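You operate a simulated robot arm through the tools that you are given. There is no shell and no other tool. Be economical: measure what you need, move in short steps, check, and stop when the job is done.

Carry out the task below with a simulated two-armed robot. There is one attempt and no reset: what you move stays moved.

JOB
Take the lid off the red tin on the top of the green bench and lay it down there.

The check looks at the end state, three seconds after you hand in, the way a careful person would. Anything else that was tipped, shoved, dropped, spilled or broken makes it a failure. Lids that push on must go on centred and level and be pressed home; caps that screw on are set level and turned clockwise until they are tight.

ROBOT AND FRAMES
Two 6-joint arms with two-finger grippers on one trunk, on a base that drives. Base frame: it is fixed to the floor where the robot stands at the start and does not move with it; the origin is under the middle of the robot, x ahead of it, y to its left, z up. Lengths are in m, angles in rad, forces in N, time in s.
The left shoulder is at the start at [0.06, 0.143, 0.807], the right one opposite. With the tool pointing down near the work surface each hand reaches from about 0.1 to 0.68 m from the robot's upright axis, wherever it stands, measured 20 degrees to its own side. Payload 2.45 kg a hand.
Tool frame (each hand has its own): the origin (TCP) lies between the finger pads and is the grasp point; the fingertips stand 0.026 m ahead of it; z points along the fingers, y is the line along which they close. The gripper opens to 0.096 m. The gripper's body begins 0.069 m behind the TCP.
Orientation is that of the tool frame in the base frame, as a unit quaternion [w, x, y, z]. With the fingers straight down and closing along the base's y, the tool's x points along the base's -x, its y along +y and its z along -z.

CONTROLS
- The arms move only by the tool nudge_tool. It takes "left_steps", "right_steps" or both (then of equal length, played together; a hand with none holds still); each is a list of rows, each a list of 7 numbers: the shift along the base's x, y, z in m, then the turn, a rotation vector about the base's x, y, z in rad, then the opening, from 0 (shut) to 1 (fully open). In form: [[x, y, z, rx, ry, rz, jaw], ...]. A call has 1 to 12 rows; each row is the pose to reach, as a shift and turn from the pose commanded when the call began. Each row takes 0.2 s and may step no farther than 0.05 m and 0.15 rad from the row before; otherwise, or with a gripper value out of range, the whole call is refused. Where a pose cannot be reached the arm comes as near as it can. A force on the tool above 40 N (or 10 N above the force at the start of the call, whichever is more), or a blocked arm, ends the call early, and 0.2 s more pass. Each finger halts on what it meets, pressing with about 40 N; the grip force reading is that of the motor and also rises with nothing between the fingers. The clock runs only during rows and for 0.2 s after the last one: add rows that repeat a pose to give the fingers time. It gives the time, the measured TCP pose, the force on the tool (base axes), the opening and the grip force at its end, in the units of the frame above (readings bear some noise), with the torque about the TCP (base axes, N m) and any sound that the robot's microphone picked up.
- Cameras (640 x 400 px; columns grow to the right, rows downward): "scene" is now at [0.1474, -0.0127, 1.4328]; the picture's right is [-0.16, -0.99, 0.00], its down [-0.56, 0.09, -0.83] and it looks along [0.82, -0.13, -0.56] (base axes); focal length 282 px, centre (320, 200). "left" rides on the left gripper at [0.082, -0.003, -0.098] in its tool frame; the picture's right is [0.04, 1.00, 0.00], its down [-0.73, 0.03, -0.68] and it looks along [-0.68, 0.03, 0.73] (tool axes); focal length 256 px, centre (320, 200). "right" rides on the right gripper at [0.082, 0.003, -0.098] in its tool frame; the picture's right is [-0.04, 1.00, 0.00], its down [-0.73, -0.03, -0.68] and it looks along [-0.68, -0.03, 0.73] (tool axes); focal length 256 px, centre (320, 200). There is no depth. A picture from a camera that has moved, and an enlarged one, comes with that camera's place and axes in the base frame and with its lens.
- camera(camera): a new picture of that camera. No time passes.
- raise_lower(by): slides the trunk up (or, below 0, down) by that many m; the arms and the scene camera ride with it, the base frame stays. It gives what a move gives, with no picture.
- steer(legs): drives the robot by 1 to 6 legs, each [ahead, turn to the left] in m and rad, along the robot's own axes; the way and the turn of a leg run together, so that a leg with both is an arc; at most 1.5 m and 3.142 rad a leg. The arms and the cameras ride along, it lands a little off, and it stops where it bumps. It gives what a move gives.
- head_to(pan, tilt): turns the head with the scene camera to pan (to the left, within 1.501 rad either way) and tilt (down, from -0.506 to 1.204), counted from straight ahead of the robot. It gives what a move gives.
- zoom(camera, box): a new picture of the part [left, top, right, bottom] of that camera's present view, enlarged. No time passes.
- close_job(): hands the job in; it is judged then, once.

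Go step by step. Nothing tells you exact positions but the pictures and the camera data: compare them with the known pose of the tool, close in by small moves and look again before you grip or let go. The budget is 120 turns and 108 pictures, counting those below and the enlarged ones. Unless the task says otherwise, let go and move clear before handing in, and close with one line.

The tools are called after "Call:" as a command line: name --argument value ..., lists and objects as JSON in quotes. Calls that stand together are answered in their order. nudge_tool: Moves the arms, as the interface text tells. Its arguments: {"type":"object","properties":{"left_steps":{"type":"array"},"right_steps":{"type":"array"}},"required":[]} The other tools are called the same way: raise_lower (by) slides the trunk up or down; steer (legs) drives the base; head_to (pan, tilt) turns the head that bears the scene camera; camera (camera) takes a picture; zoom (camera, box) takes an enlarged picture of a part of a camera's view; close_job () hands the job in.

At the start:

```text
time_s: 0.0
left_eef_pos: [0.4648, 0.1076, 1.1714]
left_tool_rot: [0.0, -0.001, 1.0, 0.0]
left_ft_force: [0.5, -0.6, 0.6]
left_moment: [0.03, -0.02, 0.02]
left_grip_width: 0.0959
left_grip_force: 0.1
right_eef_pos: [0.4408, -0.2239, 1.1866]
right_tool_rot: [0.0, 0.0, 1.0, 0.0]
right_ft_force: [-0.5, 0.9, 0.1]
right_moment: [-0.01, -0.02, 0.01]
right_grip_width: 0.0957
right_grip_force: 0.0
trunk travel left (down, up): [-0.432, 0.158]
robot x, y, heading: [0.001, -0.0005, 0.001]
head pan, tilt: [-0.157, 0.599]
```

scene: 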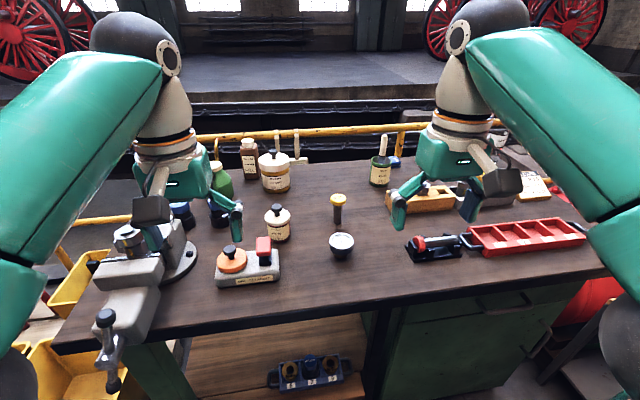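
right: 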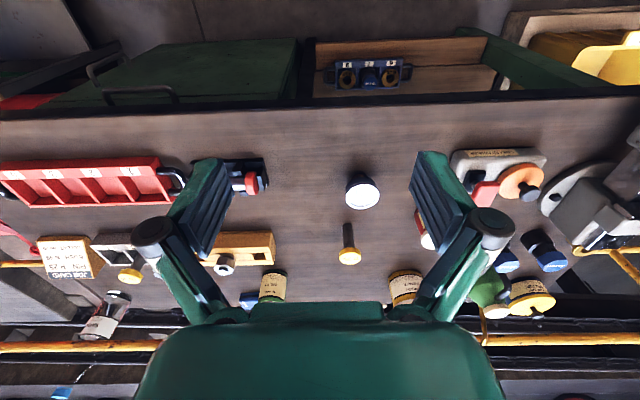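
left: 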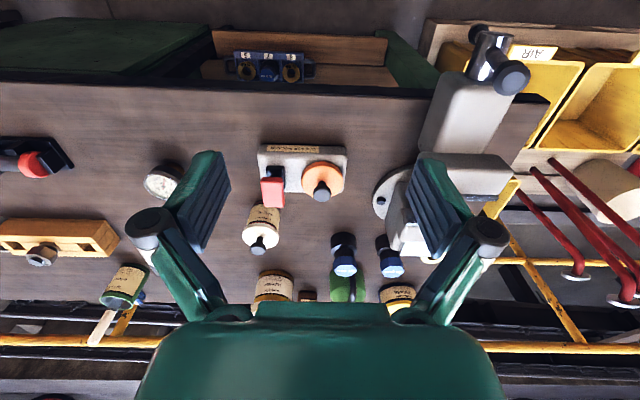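

I see a green-framed bench with jars, a vise and fixtures, but no clear red tin yet. I'll enlarge the bench views to find it.

Call:
zoom --camera "scene" --box '[160, 120, 360, 300]'

Call:
zoom --camera "scene" --box '[360, 110, 620, 280]'

```text
2.22 times, centred on (260, 210) of scene
camera zoom: at [0.1474, -0.0127, 1.4328], right [-0.16, -0.99, 0.0], down [-0.56, 0.09, -0.83], along [0.82, -0.13, -0.56], focal length 628 px, centre (453, 178)
```

zoom: 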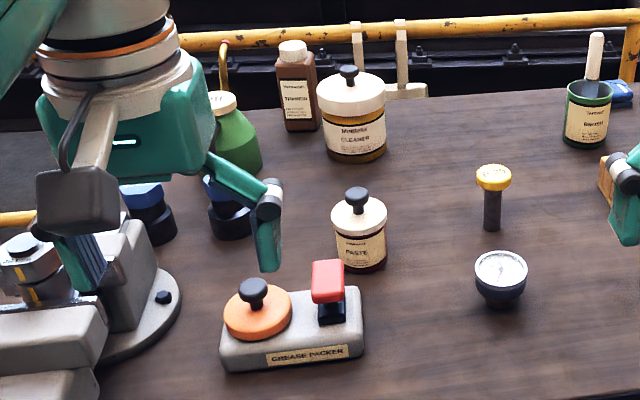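

```text
2.35 times, centred on (490, 195) of scene
camera zoom: at [0.1474, -0.0127, 1.4328], right [-0.16, -0.99, 0.0], down [-0.56, 0.09, -0.83], along [0.82, -0.13, -0.56], focal length 664 px, centre (-80, 212)
```

zoom: 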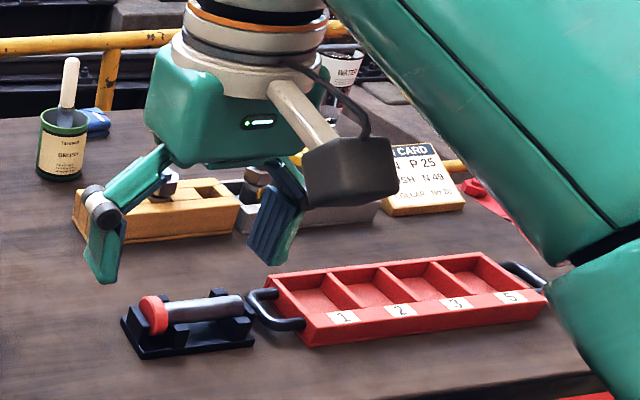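

The "PASTE" jar has a dark red foot, but a red tin may also be elsewhere. There is something red at lower right. I'll look around with the head.

Call:
zoom --camera "scene" --box '[240, 190, 320, 250]'

Call:
head_to --pan -1.0 --tilt 0.6

Call:
camera --camera "scene"

Call:
head_to --pan 1.0 --tilt 0.6

Call:
camera --camera "scene"

```text
6.67 times, centred on (280, 220) of scene
camera zoom: at [0.1474, -0.0127, 1.4328], right [-0.16, -0.99, 0.0], down [-0.56, 0.09, -0.83], along [0.82, -0.13, -0.56], focal length 1883 px, centre (587, 67)
```

zoom: 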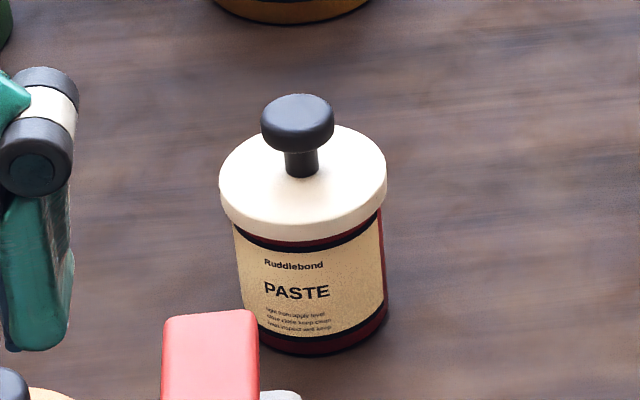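

```text
time_s: 1.2
left_eef_pos: [0.4659, 0.1083, 1.1727]
left_tool_rot: [0.0, 0.001, 1.0, 0.0]
left_ft_force: [-0.9, 0.3, 0.3]
left_moment: [-0.01, 0.01, -0.01]
left_grip_width: 0.0961
left_grip_force: 0.2
right_eef_pos: [0.4389, -0.2238, 1.1865]
right_tool_rot: [0.001, 0.0, 1.0, -0.001]
right_ft_force: [0.4, 0.4, -0.4]
right_moment: [-0.01, 0.04, 0.02]
right_grip_width: 0.096
right_grip_force: 0.0
trunk travel left (down, up): [-0.432, 0.158]
robot x, y, heading: [0.0004, 0.0003, -0.003]
head pan, tilt: [-1.0, 0.6]
```

```text
101 pictures are left
camera scene: at [0.1078, -0.0732, 1.4326], right [-0.84, -0.54, 0.0], down [-0.31, 0.48, -0.82], along [0.45, -0.69, -0.57], focal length 282 px, centre (320, 200)
```

scene: 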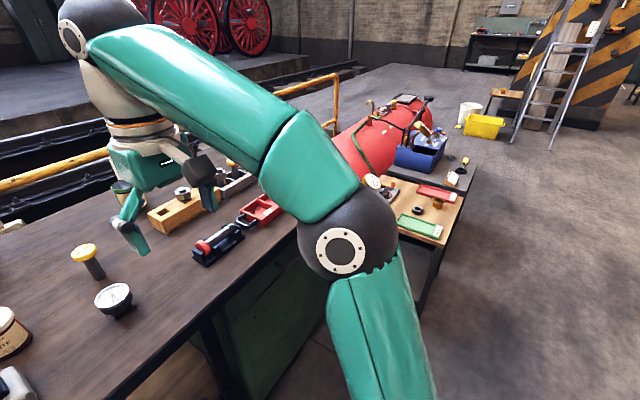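

```text
time_s: 3.1
left_eef_pos: [0.4669, 0.1089, 1.1722]
left_tool_rot: [0.0, -0.001, 1.0, 0.0]
left_ft_force: [0.2, -0.6, 0.2]
left_moment: [-0.02, -0.02, -0.01]
left_grip_width: 0.0961
left_grip_force: 0.0
right_eef_pos: [0.44, -0.2253, 1.1866]
right_tool_rot: [-0.001, 0.0, 1.0, 0.0]
right_ft_force: [0.6, -1.4, 0.5]
right_moment: [0.01, -0.01, -0.02]
right_grip_width: 0.0961
right_grip_force: 0.0
trunk travel left (down, up): [-0.432, 0.158]
robot x, y, heading: [0.0006, 0.0017, -0.001]
head pan, tilt: [1.0, 0.6]
```

```text
100 pictures are left
camera scene: at [0.1078, 0.0755, 1.4326], right [0.84, -0.54, 0.0], down [-0.31, -0.48, -0.82], along [0.45, 0.69, -0.57], focal length 282 px, centre (320, 200)
```

scene: 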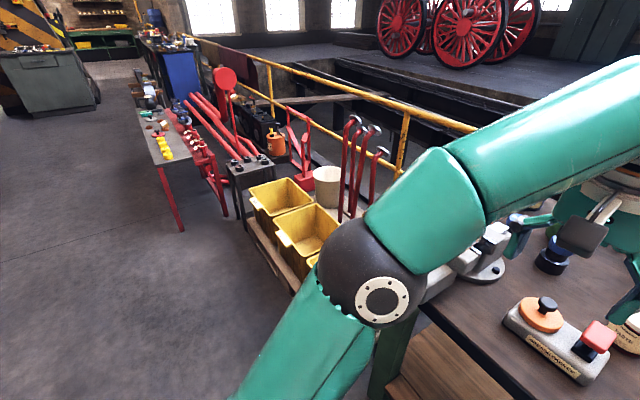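

The dark-red-bodied "Ruddlebond PASTE" tin on this green-framed bench is the candidate. I'll check the distant benches to be sure there is no other green bench with a red tin.

Call:
zoom --camera "scene" --box '[0, 0, 220, 140]'

Call:
head_to --pan 0.2 --tilt 0.75

Call:
camera --camera "scene"

```text
2.86 times, centred on (110, 70) of scene
camera zoom: at [0.1078, 0.0755, 1.4326], right [0.84, -0.54, 0.0], down [-0.31, -0.48, -0.82], along [0.45, 0.69, -0.57], focal length 807 px, centre (920, 571)
```

zoom: 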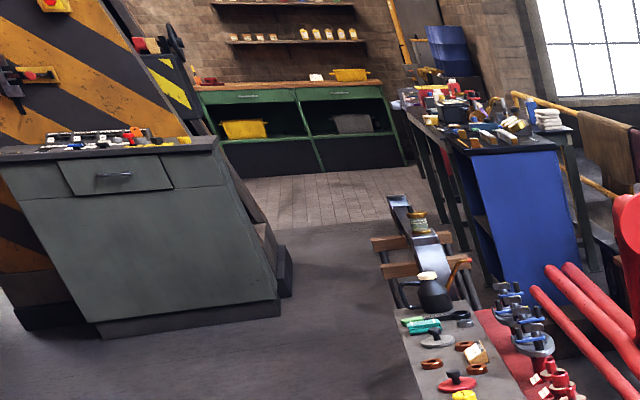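

```text
time_s: 4.2
left_eef_pos: [0.4669, 0.107, 1.1725]
left_tool_rot: [0.0, 0.001, 1.0, 0.0]
left_ft_force: [0.0, 0.0, 0.0]
left_moment: [-0.04, 0.0, -0.01]
left_grip_width: 0.0958
left_grip_force: 0.0
right_eef_pos: [0.4386, -0.2246, 1.1866]
right_tool_rot: [0.0, 0.0, 1.0, 0.0]
right_ft_force: [0.0, 0.5, 0.0]
right_moment: [0.02, 0.0, 0.01]
right_grip_width: 0.0961
right_grip_force: 0.1
trunk travel left (down, up): [-0.432, 0.158]
robot x, y, heading: [0.0019, 0.0014, -0.005]
head pan, tilt: [0.201, 0.75]
```

```text
98 pictures are left
camera scene: at [0.1412, 0.0178, 1.4198], right [0.2, -0.98, 0.0], down [-0.67, -0.14, -0.73], along [0.72, 0.15, -0.68], focal length 282 px, centre (320, 200)
```

scene: 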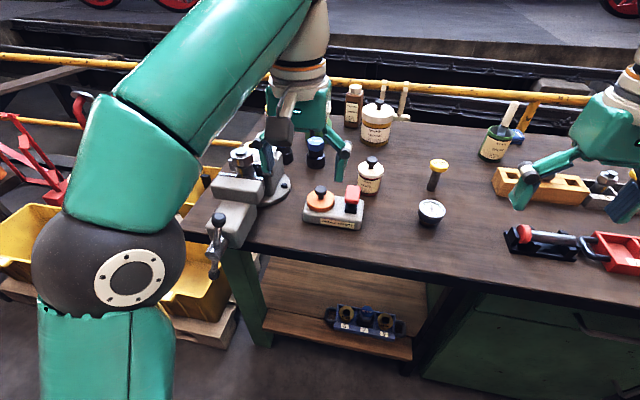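

The tin is the "PASTE" jar, with its knob top near (0.77, 0.005, 0.99) and the bench top near z 0.88. That is out of reach, so I need to drive ahead. First I'll look down to see the gap to the bench.

Call:
head_to --pan 0.0 --tilt 1.2

Call:
camera --camera "scene"

```text
time_s: 5.1
left_eef_pos: [0.4656, 0.1083, 1.1711]
left_tool_rot: [0.0, 0.0, 1.0, 0.0]
left_ft_force: [-0.6, 0.7, 0.2]
left_moment: [0.02, 0.01, -0.03]
left_grip_width: 0.0962
left_grip_force: 0.0
right_eef_pos: [0.4379, -0.2231, 1.1876]
right_tool_rot: [-0.001, 0.0, 1.0, 0.0]
right_ft_force: [-1.2, -0.4, 0.5]
right_moment: [0.0, 0.04, 0.01]
right_grip_width: 0.0961
right_grip_force: 0.0
trunk travel left (down, up): [-0.432, 0.158]
robot x, y, heading: [-0.0011, 0.0025, -0.0]
head pan, tilt: [0.0, 1.201]
```

```text
97 pictures are left
camera scene: at [0.116, 0.0012, 1.3881], right [0.0, -1.0, 0.0], down [-0.93, 0.0, -0.36], along [0.36, 0.0, -0.93], focal length 282 px, centre (320, 200)
```

scene: 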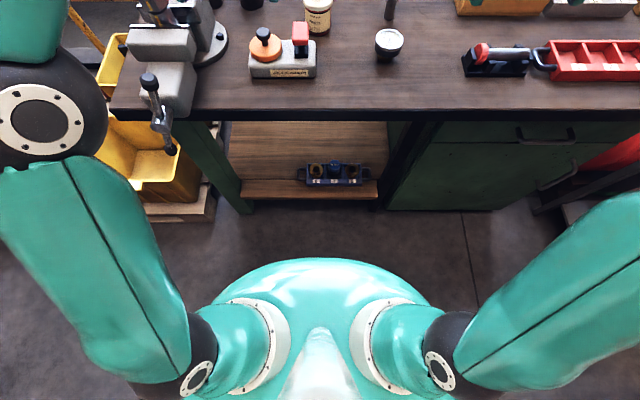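

The torso front is near x 0.19 and the bench edge near 0.5, so there is room. I'll drive 0.15 m ahead and look again.

Call:
steer --legs '[[0.15, 0.0]]'

Call:
head_to --pan 0.0 --tilt 0.75

Call:
camera --camera "scene"

Call:
camera --camera "left"

```text
time_s: 6.5
left_eef_pos: [0.6203, 0.1077, 1.171]
left_tool_rot: [0.0, 0.002, 1.0, 0.0]
left_ft_force: [1.0, -0.5, 0.2]
left_moment: [0.04, 0.03, -0.02]
left_grip_width: 0.0958
left_grip_force: 0.0
right_eef_pos: [0.5931, -0.2239, 1.1863]
right_tool_rot: [-0.001, 0.001, 1.0, 0.001]
right_ft_force: [0.5, -0.1, -0.6]
right_moment: [-0.04, 0.07, 0.01]
right_grip_width: 0.096
right_grip_force: 0.2
trunk travel left (down, up): [-0.432, 0.158]
robot x, y, heading: [0.1522, -0.0014, -0.0]
head pan, tilt: [0.0, 1.201]
```

```text
time_s: 7.4
left_eef_pos: [0.6198, 0.1071, 1.1731]
left_tool_rot: [0.0, 0.001, 1.0, 0.0]
left_ft_force: [0.3, 0.2, 1.3]
left_moment: [0.02, 0.01, 0.0]
left_grip_width: 0.0963
left_grip_force: 0.1
right_eef_pos: [0.5923, -0.2248, 1.1876]
right_tool_rot: [0.0, 0.001, 1.0, 0.001]
right_ft_force: [-0.5, 0.0, -0.4]
right_moment: [0.03, 0.01, -0.01]
right_grip_width: 0.096
right_grip_force: 0.1
trunk travel left (down, up): [-0.432, 0.158]
robot x, y, heading: [0.1489, -0.0012, -0.003]
head pan, tilt: [0.0, 0.75]
```

```text
96 pictures are left
camera scene: at [0.2959, 0.001, 1.4197], right [0.0, -1.0, 0.0], down [-0.68, 0.0, -0.73], along [0.73, 0.0, -0.68], focal length 282 px, centre (320, 200)
```

scene: 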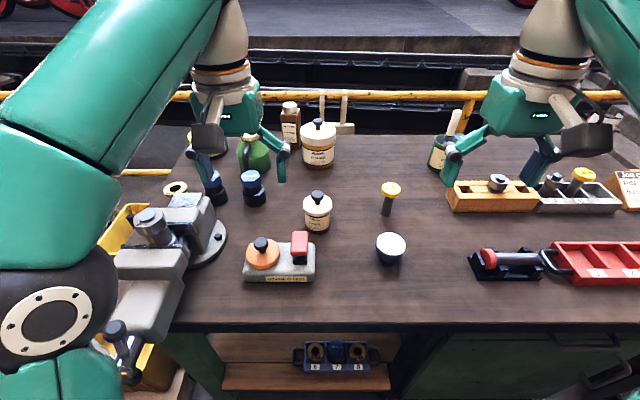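

```text
95 pictures are left
camera left: at [0.5373, 0.1062, 1.2704], right [-0.04, 1.0, 0.0], down [0.73, 0.03, 0.68], along [0.68, 0.03, -0.73], focal length 256 px, centre (320, 200)
```

left: 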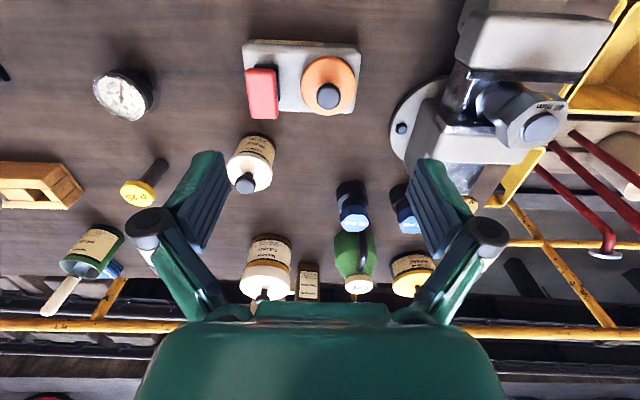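

Triangulating again puts the knob near (0.78, 0.008, 0.985). I'll bring the left hand above it at a safe height.

Call:
nudge_tool --left_steps '[[0.035, -0.025, 0, 0, 0, 0, 1], [0.07, -0.05, 0, 0, 0, 0, 1], [0.105, -0.075, 0, 0, 0, 0, 1], [0.14, -0.1, 0, 0, 0, 0, 1], [0.155, -0.1, -0.03, 0, 0, 0, 1], [0.155, -0.1, -0.06, 0, 0, 0, 1], [0.155, -0.1, -0.09, 0, 0, 0, 1], [0.155, -0.1, -0.09, 0, 0, 0, 1]]'

Call:
camera --camera "left"

Call:
camera --camera "scene"

```text
time_s: 9.2
left_eef_pos: [0.7217, 0.0229, 1.0522]
left_tool_rot: [0.0, 0.001, 1.0, -0.001]
left_ft_force: [-0.5, 1.1, 0.6]
left_moment: [-0.03, -0.02, -0.03]
left_grip_width: 0.096
left_grip_force: 0.0
left hand out of reach, approached as far as the arm can: row 1, 2, 3, 4, 5, 6, 7, 8
right_eef_pos: [0.5891, -0.2245, 1.1888]
right_tool_rot: [-0.001, 0.001, 1.0, 0.0]
right_ft_force: [-0.7, 0.4, 0.5]
right_moment: [-0.02, -0.01, 0.0]
right_grip_width: 0.096
right_grip_force: 0.2
trunk travel left (down, up): [-0.432, 0.158]
robot x, y, heading: [0.1525, -0.0034, -0.004]
head pan, tilt: [0.0, 0.75]
```

```text
94 pictures are left
camera left: at [0.6387, 0.0215, 1.1493], right [-0.04, 1.0, 0.0], down [0.73, 0.03, 0.68], along [0.68, 0.03, -0.73], focal length 256 px, centre (320, 200)
```

left: 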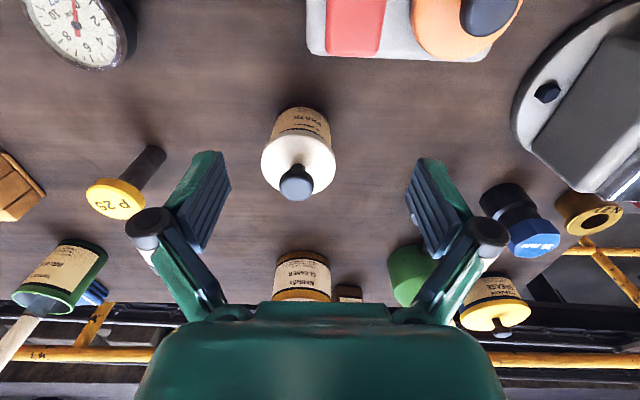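

```text
93 pictures are left
camera scene: at [0.2939, 0.0014, 1.42], right [0.0, -1.0, 0.0], down [-0.68, 0.0, -0.73], along [0.73, 0.0, -0.68], focal length 282 px, centre (320, 200)
```

scene: 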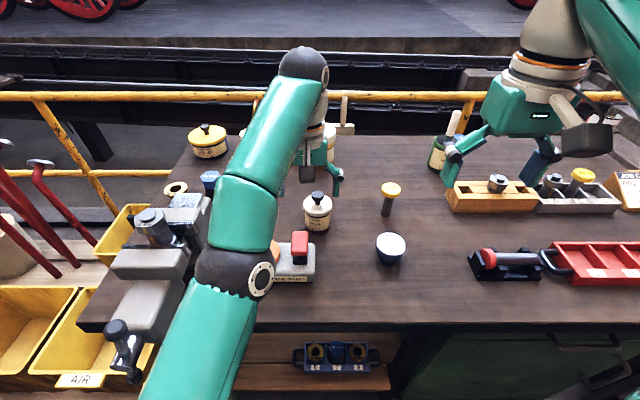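

The hand is out of reach because the shoulder is low relative to the wrist. I'll raise the trunk, which takes the hand up and adds reach, and then approach again.

Call:
raise_lower --by 0.14

Call:
nudge_tool --left_steps '[[0, 0, 0, 0, 0, 0, 1]]'

```text
time_s: 10.9
left_eef_pos: [0.7228, 0.0224, 1.1906]
left_tool_rot: [0.0, 0.002, 1.0, 0.0]
left_ft_force: [-0.3, 0.0, -0.1]
left_moment: [0.01, 0.01, 0.0]
left_grip_width: 0.096
left_grip_force: 0.0
right_eef_pos: [0.5915, -0.2244, 1.3275]
right_tool_rot: [0.001, 0.001, 1.0, 0.0]
right_ft_force: [-0.4, -0.1, 0.7]
right_moment: [0.0, 0.04, 0.03]
right_grip_width: 0.0959
right_grip_force: 0.1
trunk travel left (down, up): [-0.572, 0.018]
robot x, y, heading: [0.1557, 0.0007, -0.001]
head pan, tilt: [0.0, 0.75]
```

```text
time_s: 11.3
left_eef_pos: [0.7231, 0.0218, 1.1904]
left_tool_rot: [0.0, 0.0, 1.0, 0.0]
left_ft_force: [-0.1, 0.4, -0.2]
left_moment: [0.05, -0.01, 0.0]
left_grip_width: 0.0964
left_grip_force: 0.1
right_eef_pos: [0.5915, -0.2258, 1.3261]
right_tool_rot: [-0.001, 0.001, 1.0, -0.001]
right_ft_force: [-0.7, 0.4, 0.1]
right_moment: [-0.02, 0.01, -0.01]
right_grip_width: 0.0959
right_grip_force: 0.0
trunk travel left (down, up): [-0.572, 0.018]
robot x, y, heading: [0.1561, 0.004, 0.0]
head pan, tilt: [0.0, 0.75]
```

The knob now works out at about (0.771, 0.007). I'll move over it and down to z about 1.07.

Call:
nudge_tool --left_steps '[[0, 0, -0.04, 0, 0, 0, 1], [0.01, -0.005, -0.08, 0, 0, 0, 1], [0.03, -0.01, -0.1, 0, 0, 0, 1], [0.048, -0.015, -0.12, 0, 0, 0, 1], [0.048, -0.015, -0.12, 0, 0, 0, 1]]'

Call:
camera --camera "left"

Call:
camera --camera "scene"

```text
time_s: 12.5
left_eef_pos: [0.7704, 0.0054, 1.0724]
left_tool_rot: [0.0, 0.001, 1.0, -0.001]
left_ft_force: [0.9, 0.7, -0.1]
left_moment: [-0.04, -0.01, 0.01]
left_grip_width: 0.0961
left_grip_force: 0.2
right_eef_pos: [0.5907, -0.2236, 1.3273]
right_tool_rot: [0.0, 0.001, 1.0, 0.0]
right_ft_force: [1.1, 0.4, 0.7]
right_moment: [-0.02, -0.03, -0.01]
right_grip_width: 0.096
right_grip_force: 0.1
trunk travel left (down, up): [-0.572, 0.018]
robot x, y, heading: [0.1519, -0.0028, -0.001]
head pan, tilt: [0.0, 0.75]
```

```text
92 pictures are left
camera left: at [0.6872, 0.0049, 1.169], right [-0.04, 1.0, 0.0], down [0.73, 0.03, 0.68], along [0.68, 0.03, -0.73], focal length 256 px, centre (320, 200)
```

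left: 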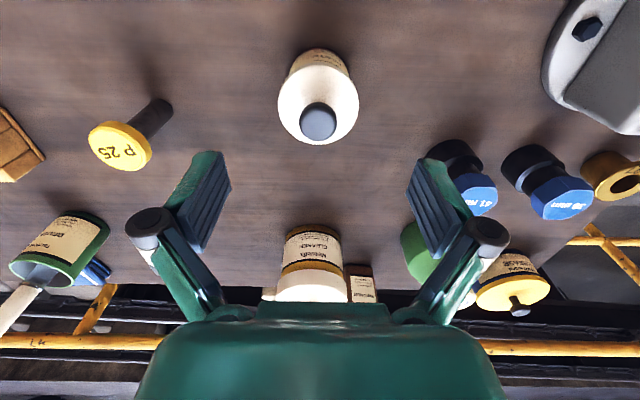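

```text
91 pictures are left
camera scene: at [0.2948, 0.0015, 1.5599], right [0.0, -1.0, 0.0], down [-0.68, 0.0, -0.73], along [0.73, 0.0, -0.68], focal length 282 px, centre (320, 200)
```

scene: 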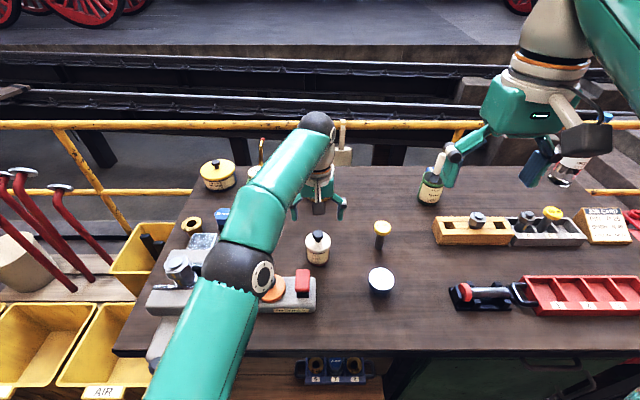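

The knob is centred in y and sits about 6–10 mm further in x. I'll step in x by 0.008, go down to z 1.03 and look again.

Call:
nudge_tool --left_steps '[[0.008, 0.002, -0.02, 0, 0, 0, 1], [0.008, 0.002, -0.04, 0, 0, 0, 1], [0.008, 0.002, -0.04, 0, 0, 0, 1]]'

Call:
camera --camera "left"

Call:
zoom --camera "scene" --box '[270, 170, 390, 290]'

```text
time_s: 13.3
left_eef_pos: [0.7789, 0.0084, 1.0302]
left_tool_rot: [-0.001, 0.001, 1.0, -0.001]
left_ft_force: [-0.1, -0.4, -0.2]
left_moment: [0.0, 0.03, 0.01]
left_grip_width: 0.0961
left_grip_force: 0.2
right_eef_pos: [0.5916, -0.2253, 1.3271]
right_tool_rot: [-0.001, 0.001, 1.0, 0.0]
right_ft_force: [-0.1, 0.6, -0.5]
right_moment: [0.04, 0.0, 0.01]
right_grip_width: 0.0962
right_grip_force: 0.0
trunk travel left (down, up): [-0.572, 0.018]
robot x, y, heading: [0.1573, 0.0036, -0.002]
head pan, tilt: [0.0, 0.75]
```

```text
90 pictures are left
camera left: at [0.6961, 0.007, 1.1282], right [-0.04, 1.0, 0.0], down [0.73, 0.03, 0.68], along [0.68, 0.03, -0.73], focal length 256 px, centre (320, 200)
```

left: 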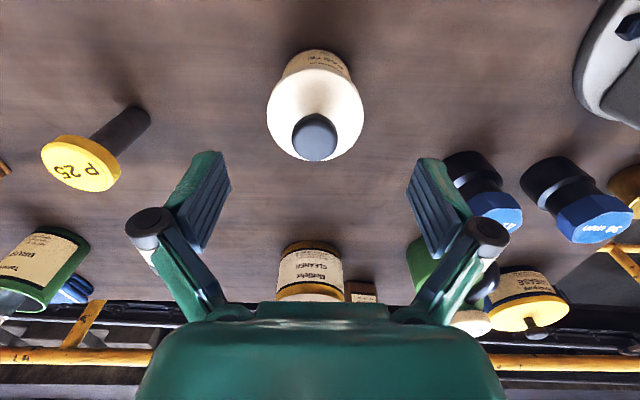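

```text
3.33 times, centred on (330, 230) of scene
camera zoom: at [0.2965, 0.001, 1.5597], right [0.0, -1.0, 0.0], down [-0.68, 0.0, -0.73], along [0.73, 0.0, -0.68], focal length 941 px, centre (287, 100)
```

zoom: 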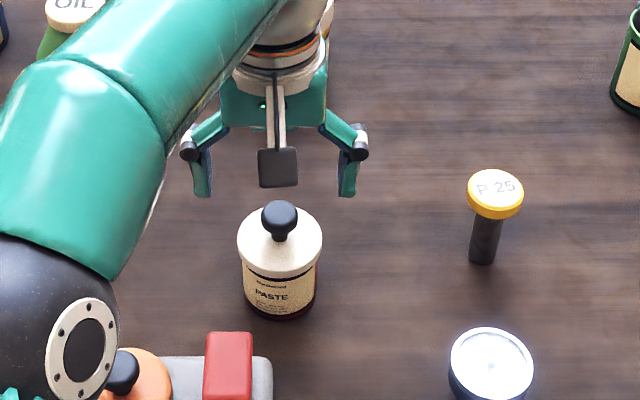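

The hand is lined up: the knob top is near (0.775, 0.007, 0.988). I'll descend so the fingertips sit just above the lid plate, then look.

Call:
nudge_tool --left_steps '[[-0.003, -0.001, -0.015, 0, 0, 0, 1], [-0.003, -0.001, -0.025, 0, 0, 0, 1], [-0.003, -0.001, -0.033, 0, 0, 0, 1], [-0.003, -0.001, -0.033, 0, 0, 0, 1]]'

Call:
camera --camera "left"

Call:
zoom --camera "scene" --box '[270, 170, 390, 290]'

```text
time_s: 14.3
left_eef_pos: [0.7761, 0.0084, 0.9971]
left_tool_rot: [0.001, 0.001, 1.0, 0.0]
left_ft_force: [0.3, 0.3, 0.6]
left_moment: [-0.01, -0.01, 0.0]
left_grip_width: 0.0964
left_grip_force: 0.1
right_eef_pos: [0.5913, -0.2249, 1.3278]
right_tool_rot: [-0.001, 0.002, 1.0, 0.001]
right_ft_force: [0.6, -0.1, 0.6]
right_moment: [0.03, 0.01, 0.0]
right_grip_width: 0.0961
right_grip_force: 0.0
trunk travel left (down, up): [-0.572, 0.018]
robot x, y, heading: [0.1512, 0.0008, -0.001]
head pan, tilt: [0.0, 0.75]
```

```text
88 pictures are left
camera left: at [0.6934, 0.0067, 1.0945], right [-0.04, 1.0, 0.0], down [0.73, 0.03, 0.68], along [0.68, 0.03, -0.73], focal length 256 px, centre (320, 200)
```

left: 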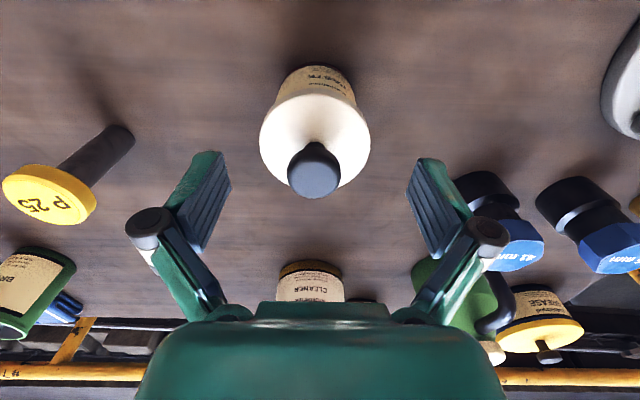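

```text
3.33 times, centred on (330, 230) of scene
camera zoom: at [0.296, 0.001, 1.5597], right [0.0, -1.0, 0.0], down [-0.68, 0.0, -0.73], along [0.73, 0.0, -0.68], focal length 941 px, centre (287, 100)
```

zoom: 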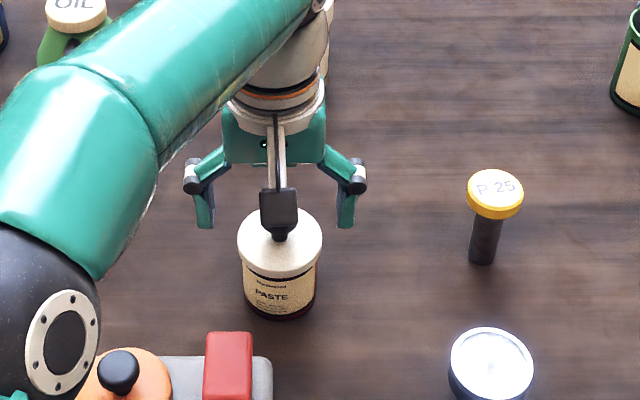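

The knob sits between the fingers, about 3 mm toward -y and 2 mm further in x. I'll correct that, drop 3 mm and close on the knob.

Call:
nudge_tool --left_steps '[[0.002, -0.003, -0.003, 0, 0, 0, 1], [0.002, -0.003, -0.003, 0, 0, 0, 0.4], [0.002, -0.003, -0.003, 0, 0, 0, 0.4], [0.002, -0.003, -0.003, 0, 0, 0, 0.4]]'

Call:
camera --camera "left"

```text
time_s: 15.3
left_eef_pos: [0.7775, 0.0045, 0.9937]
left_tool_rot: [0.001, 0.001, 1.0, 0.0]
left_ft_force: [-0.9, 0.3, 0.3]
left_moment: [0.01, 0.01, 0.01]
left_grip_width: 0.0384
left_grip_force: 0.1
right_eef_pos: [0.5913, -0.2262, 1.3272]
right_tool_rot: [-0.001, 0.001, 1.0, 0.0]
right_ft_force: [-0.7, -0.3, 0.0]
right_moment: [-0.02, 0.02, 0.02]
right_grip_width: 0.0962
right_grip_force: 0.0
trunk travel left (down, up): [-0.572, 0.018]
robot x, y, heading: [0.1521, 0.0026, -0.002]
head pan, tilt: [0.0, 0.75]
```

```text
86 pictures are left
camera left: at [0.6959, 0.0034, 1.0915], right [-0.04, 1.0, 0.0], down [0.73, 0.03, 0.68], along [0.68, 0.03, -0.73], focal length 256 px, centre (320, 200)
```

left: 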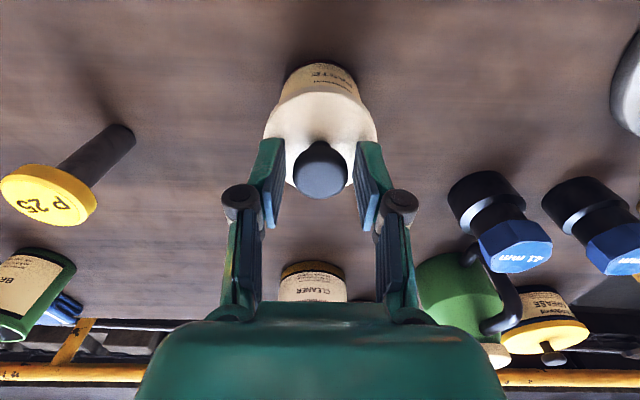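

The knob is centred between the fingers. I'll close fully.

Call:
nudge_tool --left_steps '[[0, 0, 0, 0, 0, 0, 0.3], [0, 0, 0, 0, 0, 0, 0.2], [0, 0, 0, 0, 0, 0, 0.1], [0, 0, 0, 0, 0, 0, 0.1]]'

Call:
camera --camera "left"

Call:
zoom --camera "scene" --box '[270, 170, 390, 290]'

```text
time_s: 16.3
left_eef_pos: [0.7775, 0.0049, 0.9941]
left_tool_rot: [0.0, 0.001, 1.0, 0.0]
left_ft_force: [-1.1, 1.3, 0.4]
left_moment: [0.03, 0.0, 0.01]
left_grip_width: 0.0279
left_grip_force: 39.7
right_eef_pos: [0.5928, -0.225, 1.3276]
right_tool_rot: [-0.001, 0.001, 1.0, 0.0]
right_ft_force: [0.4, 0.1, -0.5]
right_moment: [0.0, 0.04, -0.01]
right_grip_width: 0.096
right_grip_force: 0.1
trunk travel left (down, up): [-0.572, 0.018]
robot x, y, heading: [0.1503, -0.0014, -0.002]
head pan, tilt: [0.0, 0.75]
```

```text
85 pictures are left
camera left: at [0.6959, 0.0036, 1.0916], right [-0.04, 1.0, 0.0], down [0.73, 0.03, 0.68], along [0.68, 0.03, -0.73], focal length 256 px, centre (320, 200)
```

left: 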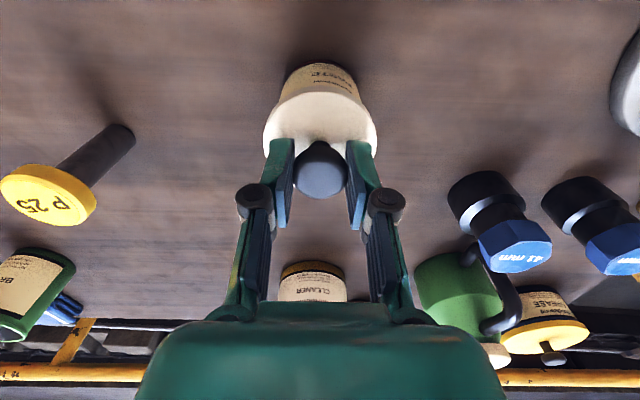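

```text
3.33 times, centred on (330, 230) of scene
camera zoom: at [0.296, 0.0012, 1.5597], right [0.0, -1.0, 0.0], down [-0.68, 0.0, -0.73], along [0.73, 0.0, -0.68], focal length 941 px, centre (287, 100)
```

zoom: 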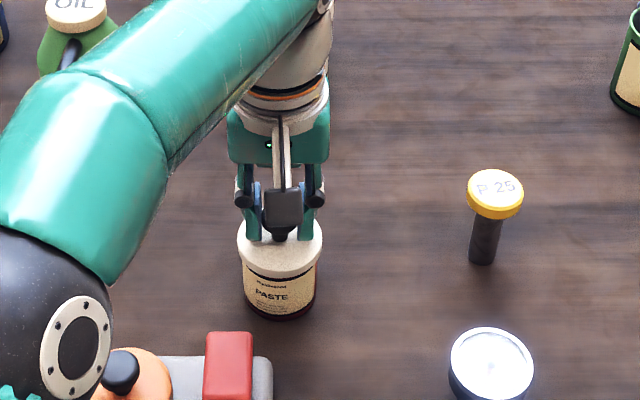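

The knob is gripped at 28 mm with 40 N. I'll pull up slowly by a few millimetres and check the force and the view.

Call:
nudge_tool --left_steps '[[0, 0, 0.002, 0, 0, 0, 0.1], [0, 0, 0.004, 0, 0, 0, 0.1], [0, 0, 0.006, 0, 0, 0, 0.1], [0, 0, 0.008, 0, 0, 0, 0.1]]'

Call:
zoom --camera "scene" --box '[290, 210, 350, 270]'

```text
time_s: 17.3
left_eef_pos: [0.778, 0.0049, 1.0039]
left_tool_rot: [0.0, 0.0, 1.0, -0.001]
left_ft_force: [-0.3, 0.5, -0.5]
left_moment: [0.01, 0.02, -0.02]
left_grip_width: 0.0276
left_grip_force: 39.5
right_eef_pos: [0.5923, -0.2244, 1.3282]
right_tool_rot: [-0.001, 0.001, 1.0, 0.0]
right_ft_force: [-0.4, 1.1, -0.5]
right_moment: [0.03, 0.02, 0.01]
right_grip_width: 0.096
right_grip_force: 0.1
trunk travel left (down, up): [-0.572, 0.018]
robot x, y, heading: [0.1527, -0.0035, -0.003]
head pan, tilt: [0.0, 0.75]
heard: snap
```

```text
6.67 times, centred on (320, 240) of scene
camera zoom: at [0.2961, 0.001, 1.5597], right [0.0, -1.0, 0.0], down [-0.68, 0.0, -0.73], along [0.73, 0.0, -0.68], focal length 1883 px, centre (320, -67)
```

zoom: 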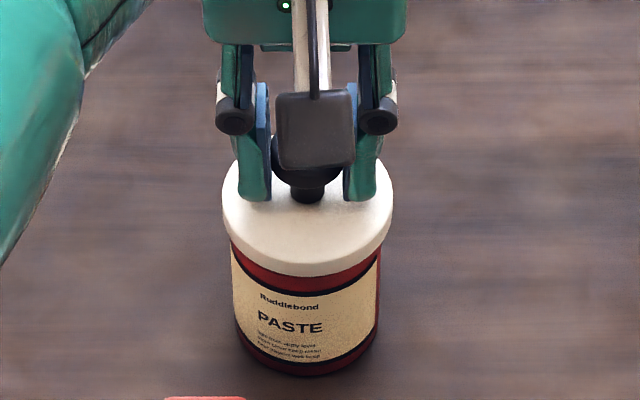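

The lid snapped loose and the tin stayed put. I'll lift straight up 5 cm and check.

Call:
nudge_tool --left_steps '[[0, 0, 0.01, 0, 0, 0, 0.1], [0, 0, 0.03, 0, 0, 0, 0.1], [0, 0, 0.05, 0, 0, 0, 0.1], [0, 0, 0.06, 0, 0, 0, 0.1]]'

Call:
zoom --camera "scene" --box '[250, 150, 430, 300]'

Call:
camera --camera "left"

```text
time_s: 18.3
left_eef_pos: [0.7767, 0.0044, 1.063]
left_tool_rot: [0.0, 0.001, 1.0, -0.002]
left_ft_force: [0.3, -0.2, -1.1]
left_moment: [0.01, 0.0, -0.01]
left_grip_width: 0.028
left_grip_force: 40.4
right_eef_pos: [0.5918, -0.2252, 1.3267]
right_tool_rot: [-0.001, 0.001, 1.0, 0.0]
right_ft_force: [-1.7, -0.3, -0.9]
right_moment: [-0.01, 0.02, -0.04]
right_grip_width: 0.0959
right_grip_force: 0.1
trunk travel left (down, up): [-0.572, 0.018]
robot x, y, heading: [0.157, -0.0015, -0.001]
head pan, tilt: [0.0, 0.75]
```

```text
2.67 times, centred on (340, 225) of scene
camera zoom: at [0.2964, 0.0008, 1.5597], right [0.0, -1.0, 0.0], down [-0.68, 0.0, -0.73], along [0.73, 0.0, -0.68], focal length 753 px, centre (267, 133)
```

zoom: 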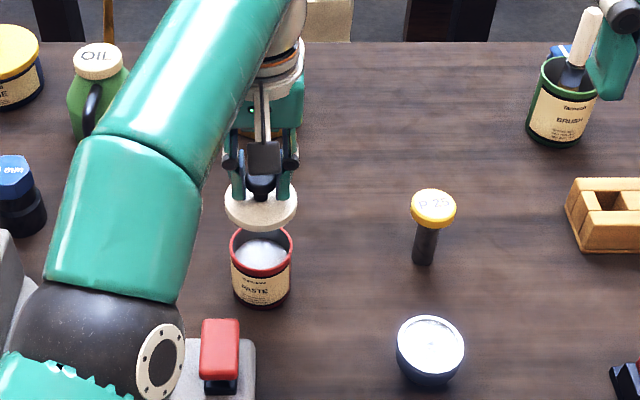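

```text
81 pictures are left
camera left: at [0.6948, 0.0034, 1.1606], right [-0.04, 1.0, 0.0], down [0.73, 0.03, 0.68], along [0.68, 0.03, -0.73], focal length 256 px, centre (320, 200)
```

left: 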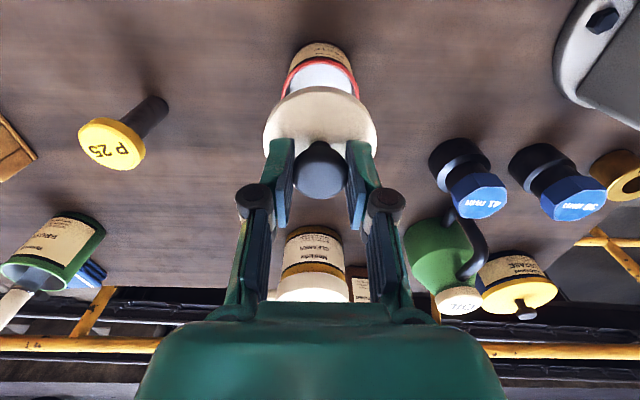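

The lid is off and the open tin still stands. The clear spot beside it is around (0.77, -0.09), with the bolt at (0.817, -0.177) and the dial at (0.68, -0.16). I'll move over there.

Call:
nudge_tool --left_steps '[[0, -0.02, 0, 0, 0, 0, 0.1], [-0.002, -0.04, 0, 0, 0, 0, 0.1], [-0.004, -0.06, 0, 0, 0, 0, 0.1], [-0.006, -0.08, 0, 0, 0, 0, 0.1], [-0.007, -0.096, 0, 0, 0, 0, 0.1], [-0.007, -0.096, 0, 0, 0, 0, 0.1]]'

Call:
zoom --camera "scene" --box '[250, 150, 430, 300]'

Call:
camera --camera "left"

```text
time_s: 19.7
left_eef_pos: [0.7465, -0.0749, 1.0526]
left_tool_rot: [-0.002, 0.0, 1.0, -0.001]
left_ft_force: [-0.9, -0.4, 0.5]
left_moment: [-0.01, 0.02, 0.0]
left_grip_width: 0.0275
left_grip_force: 39.7
left hand out of reach, approached as far as the arm can: row 1, 2, 3, 4, 5, 6
right_eef_pos: [0.5928, -0.2244, 1.3276]
right_tool_rot: [0.0, 0.0, 1.0, 0.0]
right_ft_force: [-0.2, 0.1, 0.6]
right_moment: [-0.06, 0.04, 0.02]
right_grip_width: 0.0962
right_grip_force: 0.1
trunk travel left (down, up): [-0.572, 0.018]
robot x, y, heading: [0.1572, -0.0006, -0.004]
head pan, tilt: [0.0, 0.75]
```

```text
2.67 times, centred on (340, 225) of scene
camera zoom: at [0.2968, 0.0016, 1.5596], right [0.0, -1.0, 0.0], down [-0.68, 0.0, -0.73], along [0.73, 0.0, -0.68], focal length 753 px, centre (267, 133)
```

zoom: 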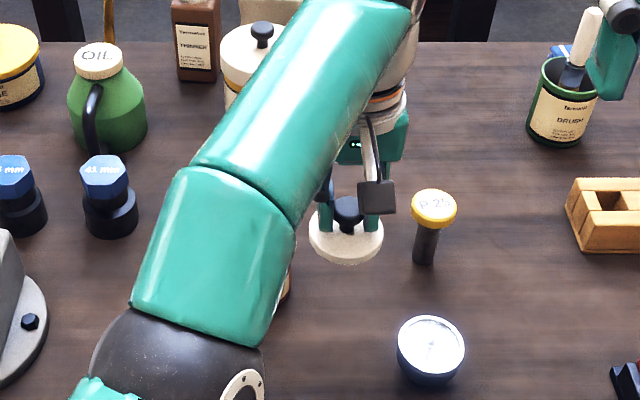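

```text
79 pictures are left
camera left: at [0.664, -0.0756, 1.1522], right [-0.04, 1.0, 0.0], down [0.73, 0.03, 0.68], along [0.68, 0.03, -0.74], focal length 256 px, centre (320, 200)
```

left: 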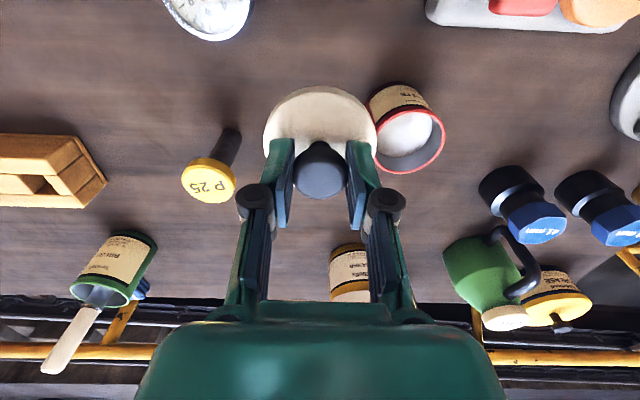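

I'm at the reach limit at this height, at (0.747, -0.075). Reach grows lower down, so I'll descend part way while shifting toward (0.765, -0.09).

Call:
nudge_tool --left_steps '[[0, 0, -0.02, 0, 0, 0, 0.1], [0.004, -0.004, -0.035, 0, 0, 0, 0.1], [0.01, -0.01, -0.05, 0, 0, 0, 0.1], [0.016, -0.015, -0.06, 0, 0, 0, 0.1], [0.016, -0.015, -0.06, 0, 0, 0, 0.1]]'

Call:
camera --camera "scene"

Call:
camera --camera "left"

```text
time_s: 20.9
left_eef_pos: [0.7599, -0.0781, 0.9986]
left_tool_rot: [0.002, -0.009, 1.0, -0.003]
left_ft_force: [-0.1, 1.5, -0.7]
left_moment: [-0.01, -0.03, 0.0]
left_grip_width: 0.0275
left_grip_force: 39.7
left hand out of reach, approached as far as the arm can: row 4, 5
right_eef_pos: [0.592, -0.224, 1.3277]
right_tool_rot: [-0.001, 0.001, 1.0, 0.0]
right_ft_force: [0.3, -0.4, 0.0]
right_moment: [-0.01, -0.03, 0.01]
right_grip_width: 0.0963
right_grip_force: 0.1
trunk travel left (down, up): [-0.572, 0.018]
robot x, y, heading: [0.151, -0.0, 0.001]
head pan, tilt: [0.0, 0.75]
```

```text
78 pictures are left
camera scene: at [0.2963, 0.0007, 1.5602], right [0.0, -1.0, 0.0], down [-0.68, 0.0, -0.73], along [0.73, 0.0, -0.68], focal length 282 px, centre (320, 200)
```

scene: 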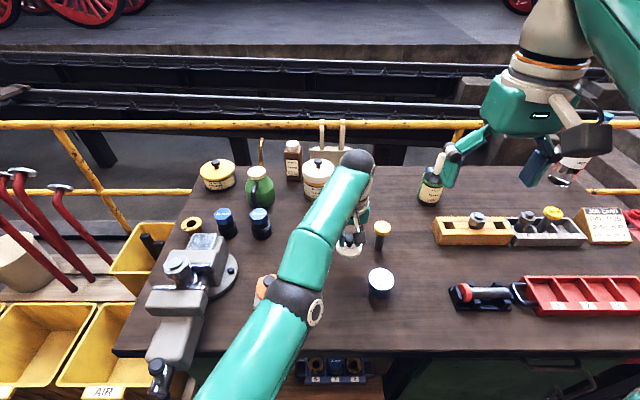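

```text
77 pictures are left
camera left: at [0.678, -0.0799, 1.0951], right [-0.06, 1.0, -0.01], down [0.73, 0.05, 0.68], along [0.68, 0.03, -0.73], focal length 256 px, centre (320, 200)
```

left: 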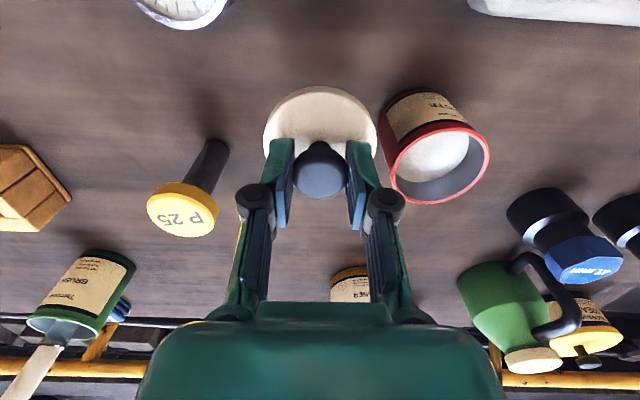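

The lid is about 2 cm from the tin. A small right turn of the base will swing it a bit further clear.

Call:
steer --legs '[[0.0, -0.035]]'

Call:
camera --camera "left"

Call:
zoom --camera "scene" --box '[230, 150, 430, 310]'

```text
time_s: 21.7
left_eef_pos: [0.7562, -0.1012, 0.9903]
left_tool_rot: [-0.002, 0.012, 1.0, -0.002]
left_ft_force: [0.9, 0.2, 0.0]
left_moment: [-0.01, 0.02, 0.0]
left_grip_width: 0.0276
left_grip_force: 39.7
right_eef_pos: [0.5843, -0.242, 1.3259]
right_tool_rot: [-0.001, 0.019, 1.0, 0.0]
right_ft_force: [0.2, 0.0, 0.5]
right_moment: [-0.01, -0.02, 0.01]
right_grip_width: 0.0959
right_grip_force: 0.0
trunk travel left (down, up): [-0.572, 0.018]
robot x, y, heading: [0.1534, 0.0007, -0.035]
head pan, tilt: [0.0, 0.75]
```

```text
76 pictures are left
camera left: at [0.6736, -0.101, 1.088], right [-0.02, 1.0, 0.0], down [0.74, 0.01, 0.68], along [0.68, 0.01, -0.74], focal length 256 px, centre (320, 200)
```

left: 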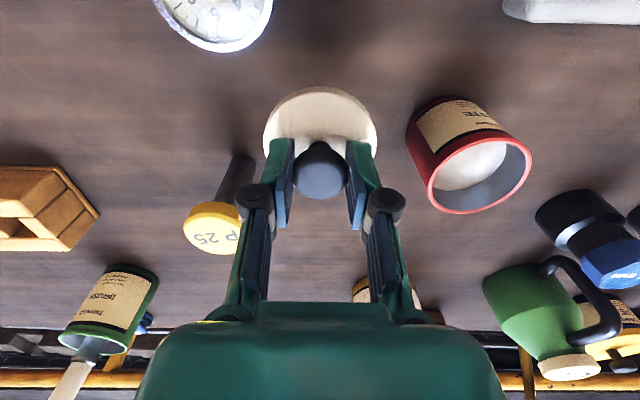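

```text
2.50 times, centred on (330, 230) of scene
camera zoom: at [0.2963, -0.0027, 1.559], right [-0.04, -1.0, 0.0], down [-0.68, 0.03, -0.73], along [0.73, -0.03, -0.68], focal length 706 px, centre (295, 125)
```

zoom: 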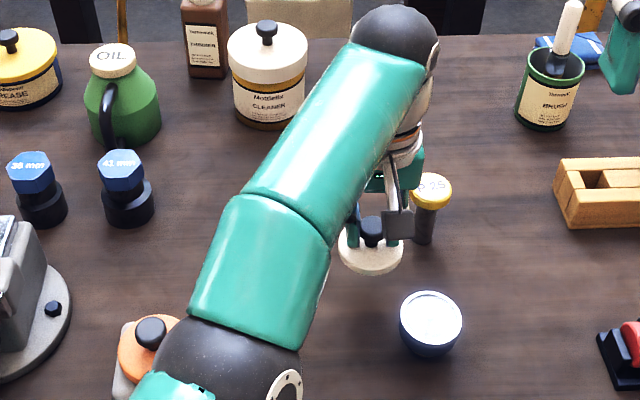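

The lid now has good clearance on all sides. I'll descend toward the bench.

Call:
nudge_tool --left_steps '[[0, 0.003, -0.015, 0, 0, 0, 0.1], [0, 0.005, -0.03, 0, 0, 0, 0.1], [0, 0.005, -0.045, 0, 0, 0, 0.1], [0, 0.005, -0.052, 0, 0, 0, 0.1], [0, 0.005, -0.052, 0, 0, 0, 0.1]]'

Call:
camera --camera "left"

Call:
zoom --camera "scene" --box '[230, 150, 430, 310]'

```text
time_s: 22.9
left_eef_pos: [0.7657, -0.095, 0.9434]
left_tool_rot: [-0.001, 0.007, 1.0, -0.003]
left_ft_force: [0.7, -0.3, -0.2]
left_moment: [0.0, -0.01, 0.05]
left_grip_width: 0.0279
left_grip_force: 40.3
left hand out of reach, approached as far as the arm can: row 2, 3, 4, 5
right_eef_pos: [0.5843, -0.2404, 1.3279]
right_tool_rot: [-0.001, 0.019, 1.0, 0.0]
right_ft_force: [1.0, -0.3, 0.1]
right_moment: [0.0, -0.03, 0.01]
right_grip_width: 0.096
right_grip_force: 0.1
trunk travel left (down, up): [-0.572, 0.018]
robot x, y, heading: [0.1543, 0.0012, -0.036]
head pan, tilt: [0.0, 0.75]
```

```text
74 pictures are left
camera left: at [0.6828, -0.0958, 1.0406], right [-0.03, 1.0, 0.0], down [0.73, 0.02, 0.68], along [0.68, 0.01, -0.74], focal length 256 px, centre (320, 200)
```

left: 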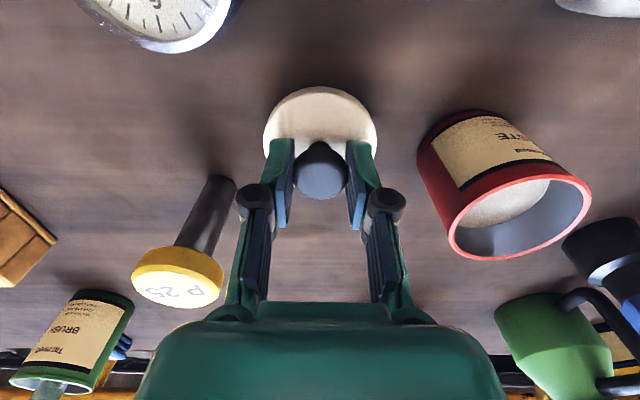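

```text
2.50 times, centred on (330, 230) of scene
camera zoom: at [0.2961, -0.0021, 1.5596], right [-0.04, -1.0, 0.0], down [-0.68, 0.03, -0.73], along [0.73, -0.03, -0.68], focal length 706 px, centre (295, 125)
```

zoom: 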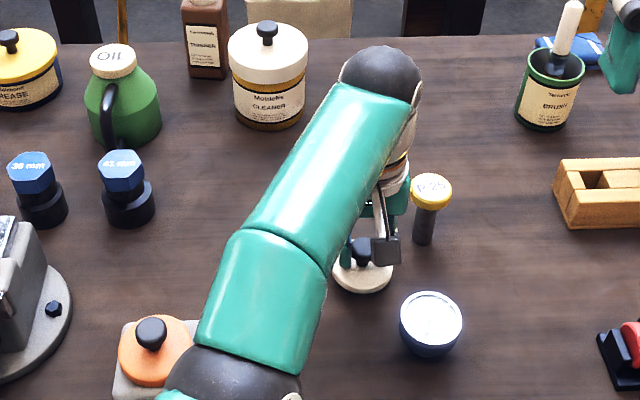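

The lid is about 2 cm above the bench. I'll go down in small steps and watch for contact force.

Call:
nudge_tool --left_steps '[[-0.004, 0, -0.004, 0, 0, 0, 0.1], [-0.006, 0, -0.008, 0, 0, 0, 0.1], [-0.006, 0, -0.012, 0, 0, 0, 0.1], [-0.006, 0, -0.012, 0, 0, 0, 0.1]]'

Call:
camera --camera "left"

Call:
zoom --camera "scene" --box '[310, 220, 390, 280]'

```text
time_s: 23.9
left_eef_pos: [0.7656, -0.0959, 0.9323]
left_tool_rot: [0.0, 0.006, 1.0, -0.003]
left_ft_force: [-0.6, -0.5, -0.9]
left_moment: [-0.01, 0.03, 0.0]
left_grip_width: 0.0277
left_grip_force: 40.1
left hand out of reach, approached as far as the arm can: row 1, 2, 3, 4
right_eef_pos: [0.5838, -0.2406, 1.3276]
right_tool_rot: [-0.001, 0.019, 1.0, 0.0]
right_ft_force: [-0.3, -0.3, -0.4]
right_moment: [0.0, 0.01, -0.01]
right_grip_width: 0.0957
right_grip_force: 0.0
trunk travel left (down, up): [-0.572, 0.018]
robot x, y, heading: [0.1543, 0.0001, -0.037]
head pan, tilt: [0.0, 0.75]
```

```text
72 pictures are left
camera left: at [0.6836, -0.0968, 1.0308], right [-0.03, 1.0, 0.0], down [0.73, 0.02, 0.68], along [0.68, 0.02, -0.74], focal length 256 px, centre (320, 200)
```

left: 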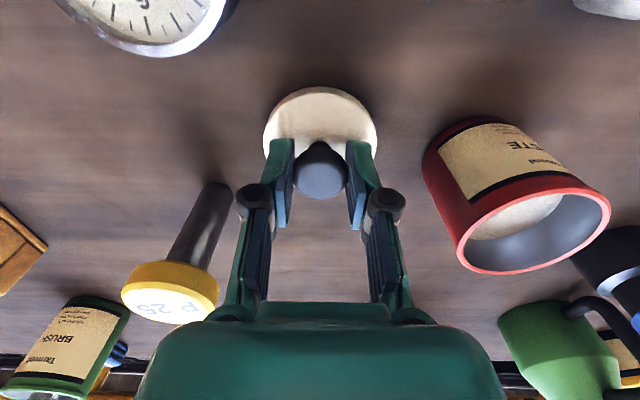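

```text
6.67 times, centred on (350, 250) of scene
camera zoom: at [0.2961, -0.0021, 1.5597], right [-0.04, -1.0, 0.0], down [-0.68, 0.03, -0.73], along [0.73, -0.03, -0.68], focal length 1883 px, centre (120, -133)
```

zoom: 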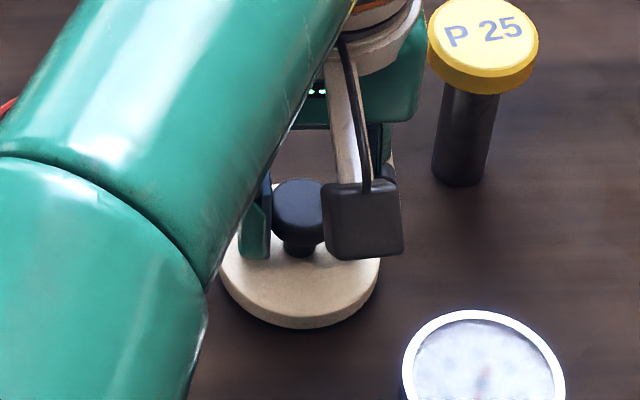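

No contact yet at z 0.932. I'll continue down slowly.

Call:
nudge_tool --left_steps '[[0, 0, -0.003, 0, 0, 0, 0.1], [0, 0, -0.006, 0, 0, 0, 0.1], [0, 0, -0.006, 0, 0, 0, 0.1]]'

Call:
zoom --camera "scene" --box '[310, 220, 390, 280]'

```text
time_s: 24.7
left_eef_pos: [0.7666, -0.0983, 0.9287]
left_tool_rot: [0.0, 0.005, 1.0, -0.004]
left_ft_force: [-0.2, -0.2, -1.2]
left_moment: [-0.01, 0.01, 0.0]
left_grip_width: 0.0279
left_grip_force: 39.9
right_eef_pos: [0.5831, -0.2406, 1.3287]
right_tool_rot: [-0.001, 0.02, 1.0, 0.0]
right_ft_force: [0.4, 0.2, -0.5]
right_moment: [0.02, 0.01, 0.0]
right_grip_width: 0.0963
right_grip_force: 0.0
trunk travel left (down, up): [-0.572, 0.018]
robot x, y, heading: [0.1506, 0.0058, -0.038]
head pan, tilt: [0.0, 0.75]
```

```text
6.67 times, centred on (350, 250) of scene
camera zoom: at [0.2961, -0.0021, 1.5598], right [-0.04, -1.0, 0.0], down [-0.68, 0.03, -0.73], along [0.73, -0.03, -0.68], focal length 1883 px, centre (120, -133)
```

zoom: 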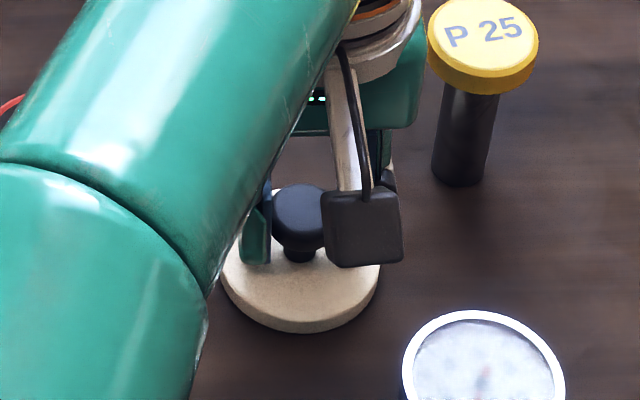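

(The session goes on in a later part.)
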